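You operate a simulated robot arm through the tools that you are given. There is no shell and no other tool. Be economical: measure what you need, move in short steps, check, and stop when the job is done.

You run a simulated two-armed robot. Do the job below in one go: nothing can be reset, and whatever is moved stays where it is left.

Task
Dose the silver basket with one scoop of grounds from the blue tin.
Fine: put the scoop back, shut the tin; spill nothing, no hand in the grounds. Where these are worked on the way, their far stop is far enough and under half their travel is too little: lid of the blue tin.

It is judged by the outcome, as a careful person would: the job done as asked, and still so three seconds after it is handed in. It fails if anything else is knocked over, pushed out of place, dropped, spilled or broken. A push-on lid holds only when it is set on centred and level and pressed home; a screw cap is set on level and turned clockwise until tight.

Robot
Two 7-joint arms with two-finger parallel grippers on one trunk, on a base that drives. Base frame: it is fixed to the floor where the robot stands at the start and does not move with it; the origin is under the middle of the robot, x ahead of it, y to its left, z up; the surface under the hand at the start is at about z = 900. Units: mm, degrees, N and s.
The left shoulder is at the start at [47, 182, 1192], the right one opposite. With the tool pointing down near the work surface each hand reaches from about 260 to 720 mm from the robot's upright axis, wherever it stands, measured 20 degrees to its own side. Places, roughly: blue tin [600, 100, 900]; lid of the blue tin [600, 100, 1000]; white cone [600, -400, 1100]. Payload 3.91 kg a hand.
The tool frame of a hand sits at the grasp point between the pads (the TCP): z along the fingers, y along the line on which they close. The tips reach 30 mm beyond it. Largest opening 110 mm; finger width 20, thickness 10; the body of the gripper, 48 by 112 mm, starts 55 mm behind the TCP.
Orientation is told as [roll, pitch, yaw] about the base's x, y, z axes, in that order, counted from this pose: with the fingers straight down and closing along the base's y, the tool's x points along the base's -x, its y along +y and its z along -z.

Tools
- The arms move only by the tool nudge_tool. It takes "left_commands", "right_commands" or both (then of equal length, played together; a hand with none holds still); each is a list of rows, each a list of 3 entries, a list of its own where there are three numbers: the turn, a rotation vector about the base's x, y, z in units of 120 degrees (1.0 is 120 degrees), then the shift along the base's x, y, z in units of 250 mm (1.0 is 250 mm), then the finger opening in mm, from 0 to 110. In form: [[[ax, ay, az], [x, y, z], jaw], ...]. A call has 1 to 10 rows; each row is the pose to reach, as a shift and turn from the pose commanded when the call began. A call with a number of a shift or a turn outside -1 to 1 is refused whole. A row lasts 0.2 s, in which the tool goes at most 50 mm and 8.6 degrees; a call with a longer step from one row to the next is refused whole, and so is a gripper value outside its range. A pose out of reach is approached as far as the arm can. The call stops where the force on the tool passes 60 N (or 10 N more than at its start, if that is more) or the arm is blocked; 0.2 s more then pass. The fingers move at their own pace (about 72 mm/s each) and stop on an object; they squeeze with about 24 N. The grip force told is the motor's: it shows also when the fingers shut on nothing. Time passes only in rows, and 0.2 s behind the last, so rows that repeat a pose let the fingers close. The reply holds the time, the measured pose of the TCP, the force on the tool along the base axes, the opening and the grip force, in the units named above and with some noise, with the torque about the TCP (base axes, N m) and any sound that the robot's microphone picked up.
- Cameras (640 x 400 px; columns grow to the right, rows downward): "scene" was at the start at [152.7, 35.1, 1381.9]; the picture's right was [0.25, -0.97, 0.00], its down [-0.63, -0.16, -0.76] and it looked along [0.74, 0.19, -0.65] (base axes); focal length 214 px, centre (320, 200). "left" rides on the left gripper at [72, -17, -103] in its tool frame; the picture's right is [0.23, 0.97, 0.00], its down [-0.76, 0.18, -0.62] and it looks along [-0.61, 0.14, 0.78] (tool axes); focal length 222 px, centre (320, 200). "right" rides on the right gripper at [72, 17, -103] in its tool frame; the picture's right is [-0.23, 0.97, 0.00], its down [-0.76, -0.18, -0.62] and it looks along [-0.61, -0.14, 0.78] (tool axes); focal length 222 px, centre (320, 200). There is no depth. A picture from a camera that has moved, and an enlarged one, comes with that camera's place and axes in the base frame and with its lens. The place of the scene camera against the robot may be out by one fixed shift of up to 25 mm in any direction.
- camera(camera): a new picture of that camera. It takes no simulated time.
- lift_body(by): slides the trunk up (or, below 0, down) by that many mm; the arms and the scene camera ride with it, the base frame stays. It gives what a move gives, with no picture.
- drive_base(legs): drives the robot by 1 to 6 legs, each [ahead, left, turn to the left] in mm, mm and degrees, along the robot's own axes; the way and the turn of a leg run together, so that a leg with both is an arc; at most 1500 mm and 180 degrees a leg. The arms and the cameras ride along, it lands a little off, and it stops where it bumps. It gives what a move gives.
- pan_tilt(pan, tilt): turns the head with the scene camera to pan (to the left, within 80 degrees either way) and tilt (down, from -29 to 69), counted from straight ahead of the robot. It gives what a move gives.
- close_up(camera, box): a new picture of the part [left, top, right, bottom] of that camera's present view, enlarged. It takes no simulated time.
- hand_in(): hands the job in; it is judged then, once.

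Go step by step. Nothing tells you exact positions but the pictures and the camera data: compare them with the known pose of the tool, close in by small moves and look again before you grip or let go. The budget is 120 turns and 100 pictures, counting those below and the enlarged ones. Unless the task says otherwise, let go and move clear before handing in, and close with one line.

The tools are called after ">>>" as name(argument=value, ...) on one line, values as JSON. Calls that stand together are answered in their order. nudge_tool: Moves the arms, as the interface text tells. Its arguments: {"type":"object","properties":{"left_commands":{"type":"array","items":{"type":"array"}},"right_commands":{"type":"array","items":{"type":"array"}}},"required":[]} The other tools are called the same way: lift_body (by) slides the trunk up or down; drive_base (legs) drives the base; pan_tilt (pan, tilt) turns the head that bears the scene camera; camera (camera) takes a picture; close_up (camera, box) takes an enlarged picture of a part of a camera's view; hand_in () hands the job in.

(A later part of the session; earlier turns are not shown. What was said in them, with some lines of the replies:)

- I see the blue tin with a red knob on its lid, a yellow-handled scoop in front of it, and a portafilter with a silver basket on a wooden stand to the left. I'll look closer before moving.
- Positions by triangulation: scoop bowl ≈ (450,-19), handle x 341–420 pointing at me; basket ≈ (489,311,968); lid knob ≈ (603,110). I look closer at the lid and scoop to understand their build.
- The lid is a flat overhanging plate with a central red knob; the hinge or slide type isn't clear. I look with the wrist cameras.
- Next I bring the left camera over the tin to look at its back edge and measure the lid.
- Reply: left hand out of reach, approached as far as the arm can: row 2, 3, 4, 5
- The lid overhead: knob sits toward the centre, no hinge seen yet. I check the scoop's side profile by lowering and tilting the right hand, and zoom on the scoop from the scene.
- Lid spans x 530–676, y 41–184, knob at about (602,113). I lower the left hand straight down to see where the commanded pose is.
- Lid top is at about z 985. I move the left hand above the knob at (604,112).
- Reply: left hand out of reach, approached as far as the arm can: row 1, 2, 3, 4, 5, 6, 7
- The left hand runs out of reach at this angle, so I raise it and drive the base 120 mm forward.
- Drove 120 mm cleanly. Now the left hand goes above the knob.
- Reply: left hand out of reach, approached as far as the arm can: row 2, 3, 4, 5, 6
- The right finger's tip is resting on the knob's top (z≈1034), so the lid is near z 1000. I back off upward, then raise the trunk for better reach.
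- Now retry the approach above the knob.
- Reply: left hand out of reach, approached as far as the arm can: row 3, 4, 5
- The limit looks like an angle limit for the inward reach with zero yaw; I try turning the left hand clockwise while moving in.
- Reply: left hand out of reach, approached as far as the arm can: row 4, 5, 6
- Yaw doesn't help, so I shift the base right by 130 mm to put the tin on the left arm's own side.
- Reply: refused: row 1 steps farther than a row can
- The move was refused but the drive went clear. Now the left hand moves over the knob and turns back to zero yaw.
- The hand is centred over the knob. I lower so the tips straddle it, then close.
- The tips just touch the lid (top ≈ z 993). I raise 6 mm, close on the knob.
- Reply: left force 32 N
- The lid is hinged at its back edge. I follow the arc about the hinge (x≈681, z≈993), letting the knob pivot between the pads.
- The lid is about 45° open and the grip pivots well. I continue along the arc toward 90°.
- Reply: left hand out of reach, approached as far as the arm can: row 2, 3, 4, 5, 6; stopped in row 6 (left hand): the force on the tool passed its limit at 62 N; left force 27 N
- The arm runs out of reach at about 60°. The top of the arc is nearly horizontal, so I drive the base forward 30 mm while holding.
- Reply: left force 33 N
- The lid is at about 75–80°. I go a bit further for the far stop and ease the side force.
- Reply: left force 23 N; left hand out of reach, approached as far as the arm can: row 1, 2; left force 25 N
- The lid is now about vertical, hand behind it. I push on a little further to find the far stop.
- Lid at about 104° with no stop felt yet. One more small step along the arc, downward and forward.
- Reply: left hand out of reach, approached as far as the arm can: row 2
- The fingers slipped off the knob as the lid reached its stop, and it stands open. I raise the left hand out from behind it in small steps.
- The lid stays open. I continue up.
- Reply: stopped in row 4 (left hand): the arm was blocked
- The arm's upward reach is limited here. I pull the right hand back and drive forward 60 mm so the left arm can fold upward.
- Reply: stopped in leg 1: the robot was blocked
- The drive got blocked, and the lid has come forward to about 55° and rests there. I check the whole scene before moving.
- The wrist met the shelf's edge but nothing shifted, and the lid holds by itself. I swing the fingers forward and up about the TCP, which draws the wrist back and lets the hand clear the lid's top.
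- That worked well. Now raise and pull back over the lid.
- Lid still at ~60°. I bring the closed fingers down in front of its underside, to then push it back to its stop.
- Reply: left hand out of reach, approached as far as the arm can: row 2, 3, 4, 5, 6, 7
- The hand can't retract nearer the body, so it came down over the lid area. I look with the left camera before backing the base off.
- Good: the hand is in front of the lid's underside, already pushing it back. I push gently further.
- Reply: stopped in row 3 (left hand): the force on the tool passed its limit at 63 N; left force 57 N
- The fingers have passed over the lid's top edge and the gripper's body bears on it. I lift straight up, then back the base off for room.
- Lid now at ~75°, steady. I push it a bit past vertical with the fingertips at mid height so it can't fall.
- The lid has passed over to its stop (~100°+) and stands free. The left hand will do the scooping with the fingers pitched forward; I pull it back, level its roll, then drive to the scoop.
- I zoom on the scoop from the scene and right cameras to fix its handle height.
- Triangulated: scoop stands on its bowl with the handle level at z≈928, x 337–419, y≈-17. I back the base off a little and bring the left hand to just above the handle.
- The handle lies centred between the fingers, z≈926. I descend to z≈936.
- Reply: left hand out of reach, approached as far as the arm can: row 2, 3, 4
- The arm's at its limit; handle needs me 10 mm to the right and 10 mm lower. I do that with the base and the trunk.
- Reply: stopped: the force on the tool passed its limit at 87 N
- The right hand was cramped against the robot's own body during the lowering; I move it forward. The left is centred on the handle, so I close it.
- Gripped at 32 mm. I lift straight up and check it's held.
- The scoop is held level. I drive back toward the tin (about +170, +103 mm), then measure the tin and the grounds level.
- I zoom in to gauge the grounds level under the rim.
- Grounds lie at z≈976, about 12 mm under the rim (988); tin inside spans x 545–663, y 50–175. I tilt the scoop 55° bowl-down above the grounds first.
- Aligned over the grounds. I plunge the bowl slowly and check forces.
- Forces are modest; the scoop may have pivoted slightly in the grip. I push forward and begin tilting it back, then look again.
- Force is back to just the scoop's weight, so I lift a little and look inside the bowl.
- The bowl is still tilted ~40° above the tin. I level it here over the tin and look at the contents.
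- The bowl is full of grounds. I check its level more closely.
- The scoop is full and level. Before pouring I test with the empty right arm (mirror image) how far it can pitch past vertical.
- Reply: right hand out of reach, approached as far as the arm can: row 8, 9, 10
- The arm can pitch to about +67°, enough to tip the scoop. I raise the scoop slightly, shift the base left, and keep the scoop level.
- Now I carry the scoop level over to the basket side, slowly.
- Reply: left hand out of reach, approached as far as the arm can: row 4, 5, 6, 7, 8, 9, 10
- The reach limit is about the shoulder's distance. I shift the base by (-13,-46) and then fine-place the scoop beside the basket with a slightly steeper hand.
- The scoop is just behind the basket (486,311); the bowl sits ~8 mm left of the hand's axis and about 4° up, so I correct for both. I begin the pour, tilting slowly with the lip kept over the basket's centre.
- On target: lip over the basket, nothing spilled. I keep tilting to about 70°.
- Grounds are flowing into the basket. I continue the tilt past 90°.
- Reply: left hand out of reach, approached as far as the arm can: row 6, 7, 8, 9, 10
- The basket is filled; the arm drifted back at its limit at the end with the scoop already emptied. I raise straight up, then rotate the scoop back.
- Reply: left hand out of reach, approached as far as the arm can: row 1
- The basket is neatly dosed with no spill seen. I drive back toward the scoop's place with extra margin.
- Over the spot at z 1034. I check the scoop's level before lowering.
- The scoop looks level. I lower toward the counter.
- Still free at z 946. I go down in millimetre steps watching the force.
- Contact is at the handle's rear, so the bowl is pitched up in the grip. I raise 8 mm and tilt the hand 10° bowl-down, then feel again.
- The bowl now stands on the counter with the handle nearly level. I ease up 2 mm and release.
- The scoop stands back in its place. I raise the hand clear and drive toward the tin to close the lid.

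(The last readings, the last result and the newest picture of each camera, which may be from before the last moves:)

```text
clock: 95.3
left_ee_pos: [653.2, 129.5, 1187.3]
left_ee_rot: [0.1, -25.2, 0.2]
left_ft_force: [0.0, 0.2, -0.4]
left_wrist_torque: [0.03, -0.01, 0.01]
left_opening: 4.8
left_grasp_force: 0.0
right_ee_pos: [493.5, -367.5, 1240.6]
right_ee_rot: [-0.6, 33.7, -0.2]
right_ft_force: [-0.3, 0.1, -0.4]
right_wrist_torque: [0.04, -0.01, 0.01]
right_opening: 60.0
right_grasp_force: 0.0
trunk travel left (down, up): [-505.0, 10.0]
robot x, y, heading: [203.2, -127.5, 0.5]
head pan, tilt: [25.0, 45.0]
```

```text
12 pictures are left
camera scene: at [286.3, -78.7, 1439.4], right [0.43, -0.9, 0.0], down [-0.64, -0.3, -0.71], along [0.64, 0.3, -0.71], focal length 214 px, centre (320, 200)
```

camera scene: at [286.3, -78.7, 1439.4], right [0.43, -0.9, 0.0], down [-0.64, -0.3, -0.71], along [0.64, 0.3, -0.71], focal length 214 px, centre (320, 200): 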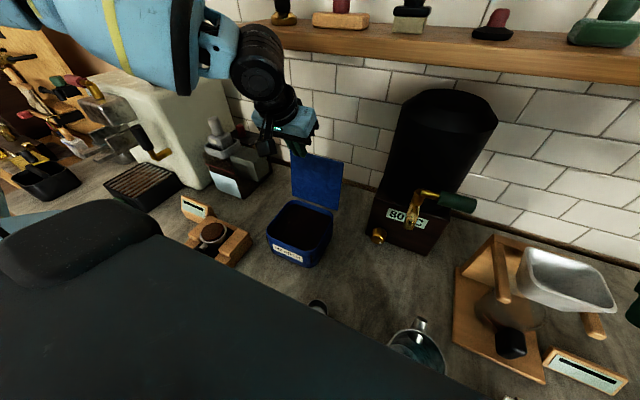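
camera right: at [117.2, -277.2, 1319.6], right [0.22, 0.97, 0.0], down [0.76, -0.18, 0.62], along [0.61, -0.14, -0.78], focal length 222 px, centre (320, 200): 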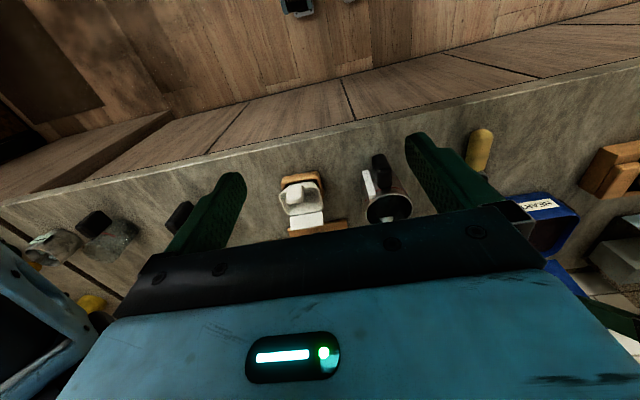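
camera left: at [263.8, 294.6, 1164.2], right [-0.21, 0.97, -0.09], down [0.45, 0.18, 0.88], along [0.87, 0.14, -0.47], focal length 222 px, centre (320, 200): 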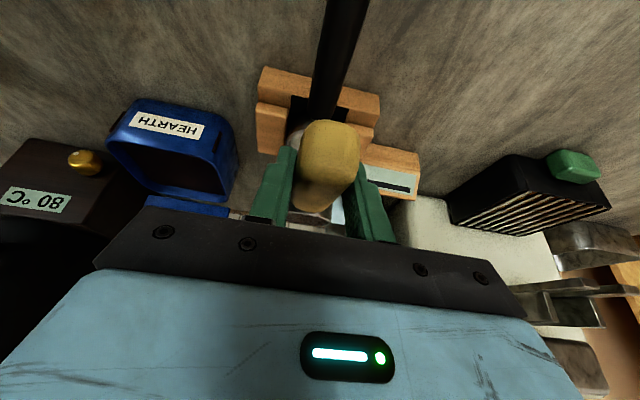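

Now the hand goes over the lid's top, to behind it, then down a little.

>>> nudge_tool(left_commands=[[[0, 0, 0], [0.12, -0.03, 0.03], 5], [[0, 0, 0], [0.25, -0.06, 0.03], 5], [[0, 0, 0], [0.37, -0.06, 0.03], 5], [[0, 0, 0], [0.38, -0.06, -0.06], 5], [[0, 0, 0], [0.38, -0.06, -0.16], 5], [[0, 0, 0], [0.38, -0.06, -0.18], 5], [[0, 0, 0], [0.38, -0.06, -0.18], 5]])

>>> close_up(camera="scene", box=[220, 60, 380, 280])

```text
clock: 97.0
left_ee_pos: [748.5, 115.1, 1143.2]
left_ee_rot: [0.0, -25.2, 0.1]
left_ft_force: [-1.0, -0.2, 0.6]
left_wrist_torque: [-0.02, 0.0, -0.04]
left_opening: 4.8
left_grasp_force: 0.1
right_ee_pos: [494.4, -368.2, 1241.1]
right_ee_rot: [-0.5, 33.6, -0.2]
right_ft_force: [-0.3, 0.4, -1.0]
right_wrist_torque: [0.04, 0.01, 0.01]
right_opening: 60.0
right_grasp_force: 0.1
trunk travel left (down, up): [-505.0, 10.0]
robot x, y, heading: [204.9, -126.0, 0.7]
head pan, tilt: [25.0, 45.0]
```

```text
1.82 times, centred on (300, 170) of scene
camera zoom: at [286.5, -78.6, 1439.3], right [0.43, -0.9, 0.0], down [-0.64, -0.3, -0.71], along [0.64, 0.3, -0.71], focal length 390 px, centre (356, 254)
```

zoom: 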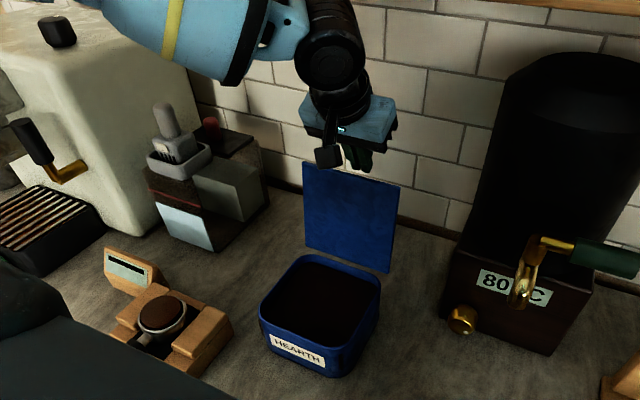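

The fingertips are behind the lid's upper edge. I lower a bit and pull toward me.

>>> nudge_tool(left_commands=[[[0, 0, 0], [0, 0, -0.03], 5], [[0, 0, 0], [-0.06, 0, -0.03], 5], [[0, 0, 0], [-0.13, 0, -0.03], 5], [[0, 0, 0], [-0.2, 0, -0.03], 5], [[0, 0, 0], [-0.27, 0, -0.03], 5], [[0, 0, 0], [-0.34, 0, -0.04], 5], [[0, 0, 0], [-0.41, 0, -0.06], 5], [[0, 0, 0], [-0.46, 0, -0.08], 5], [[0, 0, 0], [-0.46, 0, -0.08], 5]])

>>> close_up(camera="scene", box=[220, 60, 380, 280])

```text
clock: 99.0
left_ee_pos: [632.5, 114.3, 1122.5]
left_ee_rot: [0.0, -25.1, 0.1]
left_ft_force: [-0.8, -0.2, -0.4]
left_wrist_torque: [0.02, 0.01, -0.02]
left_opening: 4.8
left_grasp_force: 0.0
right_ee_pos: [493.8, -367.1, 1240.6]
right_ee_rot: [-0.6, 33.6, -0.1]
right_ft_force: [-1.1, -0.2, -0.4]
right_wrist_torque: [0.0, -0.01, 0.02]
right_opening: 60.0
right_grasp_force: 0.0
trunk travel left (down, up): [-505.0, 10.0]
robot x, y, heading: [202.6, -125.7, 0.6]
head pan, tilt: [25.0, 45.0]
```

```text
1.82 times, centred on (300, 170) of scene
camera zoom: at [286.8, -78.6, 1439.3], right [0.43, -0.9, 0.0], down [-0.64, -0.3, -0.71], along [0.64, 0.3, -0.71], focal length 390 px, centre (356, 254)
```

zoom: 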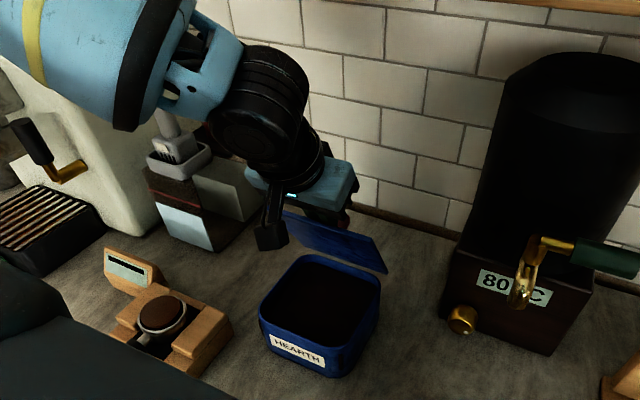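

The lid is down to about 65° and holds. I lift off, back the base 80 mm for arm room, then push the lid down along its arc.

>>> nudge_tool(left_commands=[[[0, 0, 0], [0.04, 0, 0.08], 5], [[0, 0, 0], [0.04, 0, 0.2], 5], [[0, 0, 0], [0.04, 0, 0.2], 5]])

>>> drive_base(legs=[[-80, 0, 0]])

>>> nudge_tool(left_commands=[[[0, 0, 0], [0.15, 0, 0], 5], [[0, 0, 0], [0.26, 0, 0], 5], [[0, 0, 0], [0.26, 0, -0.12], 5], [[0, 0, 0], [0.22, 0, -0.18], 5], [[0, 0, 0], [0.17, 0, -0.23], 5], [[0, 0, 0], [0.13, 0, -0.28], 5], [[0, 0, 0], [0.1, 0, -0.33], 5], [[0, 0, 0], [0.1, 0, -0.33], 5]])

>>> close_up(camera="scene", box=[260, 60, 420, 280])

```text
clock: 99.8
left_ee_pos: [643.9, 114.6, 1172.0]
left_ee_rot: [-0.1, -25.1, 0.1]
left_ft_force: [0.2, -0.1, 0.0]
left_wrist_torque: [0.0, 0.02, 0.0]
left_opening: 5.0
left_grasp_force: 0.1
right_ee_pos: [493.9, -367.6, 1240.6]
right_ee_rot: [-0.4, 33.6, -0.3]
right_ft_force: [0.3, -0.7, 0.0]
right_wrist_torque: [0.03, 0.01, -0.01]
right_opening: 60.2
right_grasp_force: 0.0
trunk travel left (down, up): [-505.0, 10.0]
robot x, y, heading: [202.2, -126.8, 0.5]
head pan, tilt: [25.0, 45.0]
```

```text
clock: 100.8
left_ee_pos: [564.0, 114.2, 1172.6]
left_ee_rot: [0.0, -25.2, 0.1]
left_ft_force: [-0.1, -0.3, -0.6]
left_wrist_torque: [0.03, 0.0, -0.01]
left_opening: 4.8
left_grasp_force: 0.0
right_ee_pos: [415.0, -367.2, 1239.4]
right_ee_rot: [-0.5, 33.7, -0.2]
right_ft_force: [-0.5, 0.9, 0.0]
right_wrist_torque: [-0.02, 0.0, -0.02]
right_opening: 60.0
right_grasp_force: 0.1
trunk travel left (down, up): [-505.0, 10.0]
robot x, y, heading: [122.8, -127.8, 0.3]
head pan, tilt: [25.0, 45.0]
```

```text
clock: 102.6
left_ee_pos: [588.2, 113.9, 1089.8]
left_ee_rot: [-0.1, -25.2, 0.1]
left_ft_force: [-0.2, 0.6, 0.8]
left_wrist_torque: [0.01, -0.01, -0.01]
left_opening: 4.6
left_grasp_force: 0.1
right_ee_pos: [414.7, -368.1, 1240.9]
right_ee_rot: [-0.5, 33.6, -0.2]
right_ft_force: [-0.1, 0.0, -0.1]
right_wrist_torque: [0.0, 0.02, 0.0]
right_opening: 60.0
right_grasp_force: 0.0
trunk travel left (down, up): [-505.0, 10.0]
robot x, y, heading: [122.6, -129.2, 0.5]
head pan, tilt: [25.0, 45.0]
```

```text
1.82 times, centred on (340, 170) of scene
camera zoom: at [207.2, -79.3, 1439.3], right [0.43, -0.9, 0.0], down [-0.64, -0.3, -0.71], along [0.64, 0.3, -0.71], focal length 390 px, centre (284, 254)
```

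zoom: 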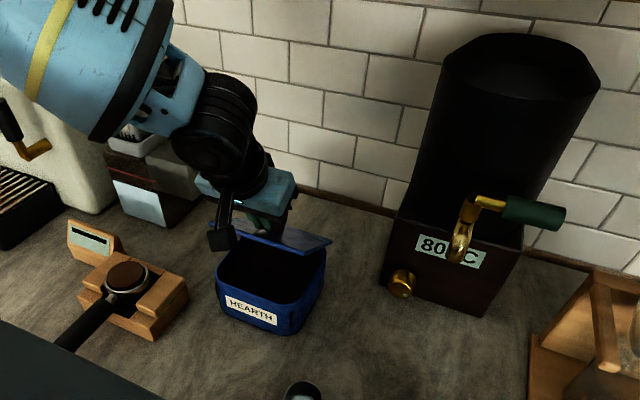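

Lid at about 35–40° and following. I continue down the arc until it seats.

>>> nudge_tool(left_commands=[[[0, 0, 0], [-0.024, 0, -0.044], 5], [[0, 0, 0], [-0.048, 0, -0.1], 5], [[0, 0, 0], [-0.068, 0, -0.152], 5], [[0, 0, 0], [-0.078, 0, -0.2], 5], [[0, 0, 0], [-0.084, 0, -0.235], 5], [[0, 0, 0], [-0.084, 0, -0.255], 5], [[0, 0, 0], [-0.084, 0, -0.265], 5], [[0, 0, 0], [-0.084, 0, -0.265], 5]])

>>> close_up(camera="scene", box=[290, 150, 400, 270])

```text
clock: 104.4
left_ee_pos: [563.4, 113.9, 1024.4]
left_ee_rot: [-0.1, -25.2, 0.0]
left_ft_force: [-15.1, -1.9, 9.4]
left_wrist_torque: [-0.11, 0.25, -0.08]
left_opening: 5.8
left_grasp_force: 1.1
right_ee_pos: [411.9, -368.8, 1241.3]
right_ee_rot: [-0.4, 33.5, -0.2]
right_ft_force: [-1.1, -0.3, -0.9]
right_wrist_torque: [0.03, 0.01, 0.0]
right_opening: 59.8
right_grasp_force: 0.1
trunk travel left (down, up): [-505.0, 10.0]
robot x, y, heading: [124.4, -127.8, 0.4]
head pan, tilt: [25.0, 45.0]
```

```text
3.33 times, centred on (345, 210) of scene
camera zoom: at [204.2, -79.8, 1439.6], right [0.43, -0.9, 0.0], down [-0.64, -0.3, -0.71], along [0.64, 0.3, -0.71], focal length 715 px, centre (237, 167)
```

zoom: 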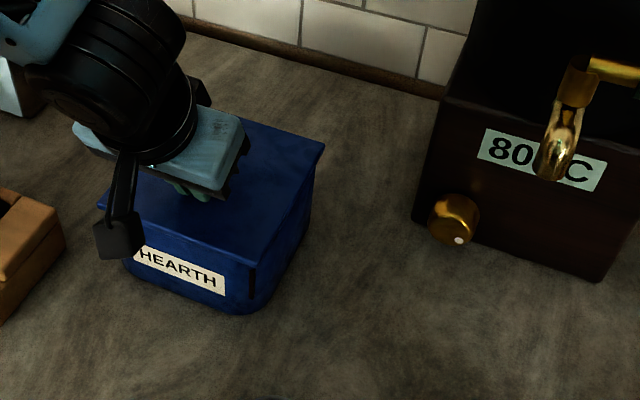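

The lid is down. I ease off the knob, press it lightly home, then lift clear.

>>> nudge_tool(left_commands=[[[0, 0, 0], [-0.02, 0, 0], 5], [[0, 0, 0], [-0.02, 0, -0.01], 5], [[0, 0, 0], [-0.02, 0, -0.016], 5], [[0, 0, 0], [-0.02, 0, -0.016], 5]])

>>> nudge_tool(left_commands=[[[0, 0, 0], [-0.02, 0, 0.08], 5], [[0, 0, 0], [-0.06, 0, 0.22], 5], [[0, 0, 0], [-0.1, 0, 0.4], 5], [[0, 0, 0], [-0.1, 0.1, 0.55], 5], [[0, 0, 0], [-0.1, 0.2, 0.6], 5]])

>>> drive_base(legs=[[-150, 0, 0]])

>>> camera(camera="scene")

>>> close_up(camera="scene", box=[230, 130, 400, 250])

```text
clock: 105.4
left_ee_pos: [564.6, 113.4, 1023.6]
left_ee_rot: [0.0, -25.8, 0.1]
left_ft_force: [7.2, 0.7, 29.5]
left_wrist_torque: [0.0, -0.44, -0.08]
left_opening: 5.7
left_grasp_force: 0.8
right_ee_pos: [413.7, -368.6, 1241.7]
right_ee_rot: [-0.4, 33.5, -0.2]
right_ft_force: [0.1, 0.0, 0.1]
right_wrist_torque: [-0.02, 0.04, 0.02]
right_opening: 59.9
right_grasp_force: 0.0
trunk travel left (down, up): [-505.0, 10.0]
robot x, y, heading: [122.5, -130.7, 0.2]
head pan, tilt: [25.0, 45.0]
```

```text
clock: 106.6
left_ee_pos: [537.8, 164.9, 1169.5]
left_ee_rot: [-0.1, -25.1, 0.0]
left_ft_force: [-0.3, -0.2, 0.0]
left_wrist_torque: [0.02, -0.01, 0.04]
left_opening: 5.2
left_grasp_force: 0.1
right_ee_pos: [414.3, -367.1, 1240.2]
right_ee_rot: [-0.5, 33.5, -0.3]
right_ft_force: [0.3, -0.2, 0.2]
right_wrist_torque: [0.01, 0.01, -0.01]
right_opening: 60.0
right_grasp_force: 0.1
trunk travel left (down, up): [-505.0, 10.0]
robot x, y, heading: [125.0, -130.3, 0.6]
head pan, tilt: [25.0, 45.0]
```

```text
clock: 108.0
left_ee_pos: [392.2, 162.9, 1169.9]
left_ee_rot: [0.0, -25.2, 0.0]
left_ft_force: [-0.9, -0.3, -0.2]
left_wrist_torque: [-0.02, 0.01, -0.01]
left_opening: 5.2
left_grasp_force: 0.1
right_ee_pos: [268.2, -368.6, 1239.8]
right_ee_rot: [-0.5, 33.7, -0.2]
right_ft_force: [0.5, 1.4, 0.0]
right_wrist_torque: [-0.03, 0.04, -0.01]
right_opening: 60.1
right_grasp_force: 0.1
trunk travel left (down, up): [-505.0, 10.0]
robot x, y, heading: [-23.0, -126.1, 0.5]
head pan, tilt: [25.0, 45.0]
```

```text
7 pictures are left
camera scene: at [60.9, -80.6, 1439.1], right [0.43, -0.9, 0.0], down [-0.64, -0.3, -0.71], along [0.64, 0.3, -0.71], focal length 214 px, centre (320, 200)
```

scene: 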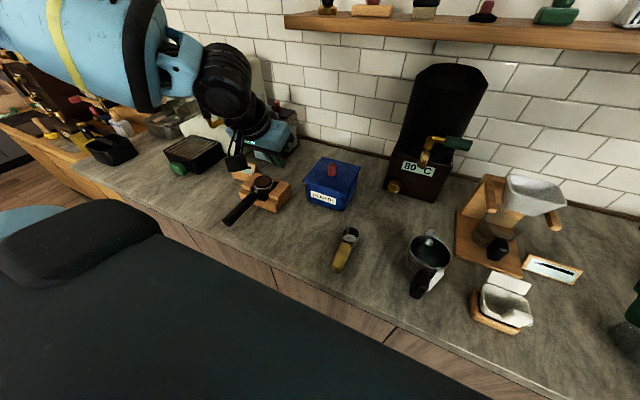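

```text
3.33 times, centred on (315, 190) of scene
camera zoom: at [60.9, -80.6, 1439.1], right [0.43, -0.9, 0.0], down [-0.64, -0.3, -0.71], along [0.64, 0.3, -0.71], focal length 715 px, centre (337, 233)
```

zoom: 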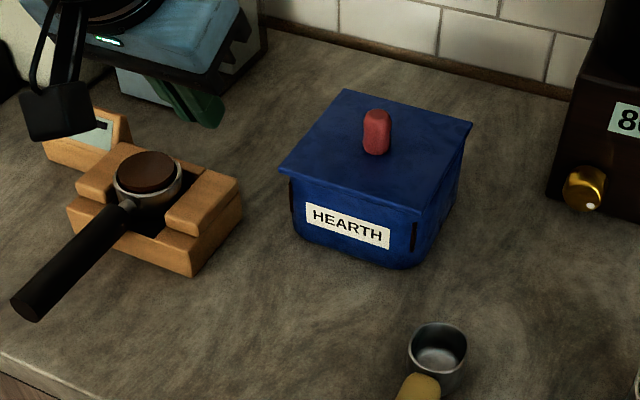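

The lid is shut, the basket dosed and the scoop back. One last close look for spilled grounds and the lid's seating.

>>> close_up(camera="scene", box=[215, 150, 305, 230])

>>> close_up(camera="scene", box=[295, 145, 375, 275])

```text
5.00 times, centred on (260, 190) of scene
camera zoom: at [60.9, -80.6, 1439.1], right [0.43, -0.9, 0.0], down [-0.64, -0.3, -0.71], along [0.64, 0.3, -0.71], focal length 1072 px, centre (620, 250)
```

zoom: 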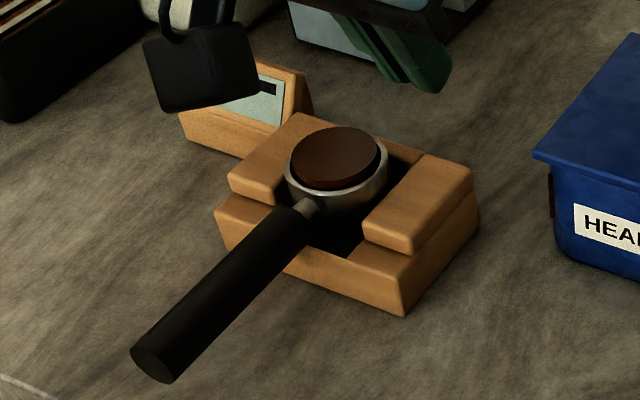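

```text
3.08 times, centred on (335, 210) of scene
camera zoom: at [60.9, -80.6, 1439.1], right [0.43, -0.9, 0.0], down [-0.64, -0.3, -0.71], along [0.64, 0.3, -0.71], focal length 660 px, centre (274, 169)
```

zoom: 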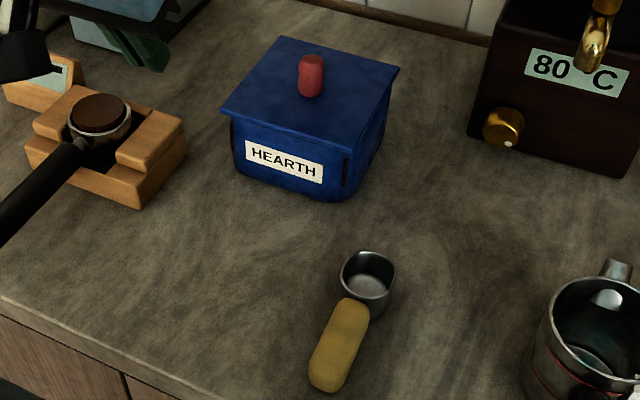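

Everything is in place: basket dosed, no spill seen, scoop back, lid shut, hands clear.

>>> hand_in()

```text
The job is handed in.
```

I dosed the silver basket with one scoop of grounds from the blue tin. The scoop is back in its place, the tin's lid is shut, no spilled grounds show in the final pictures, and both hands are clear.
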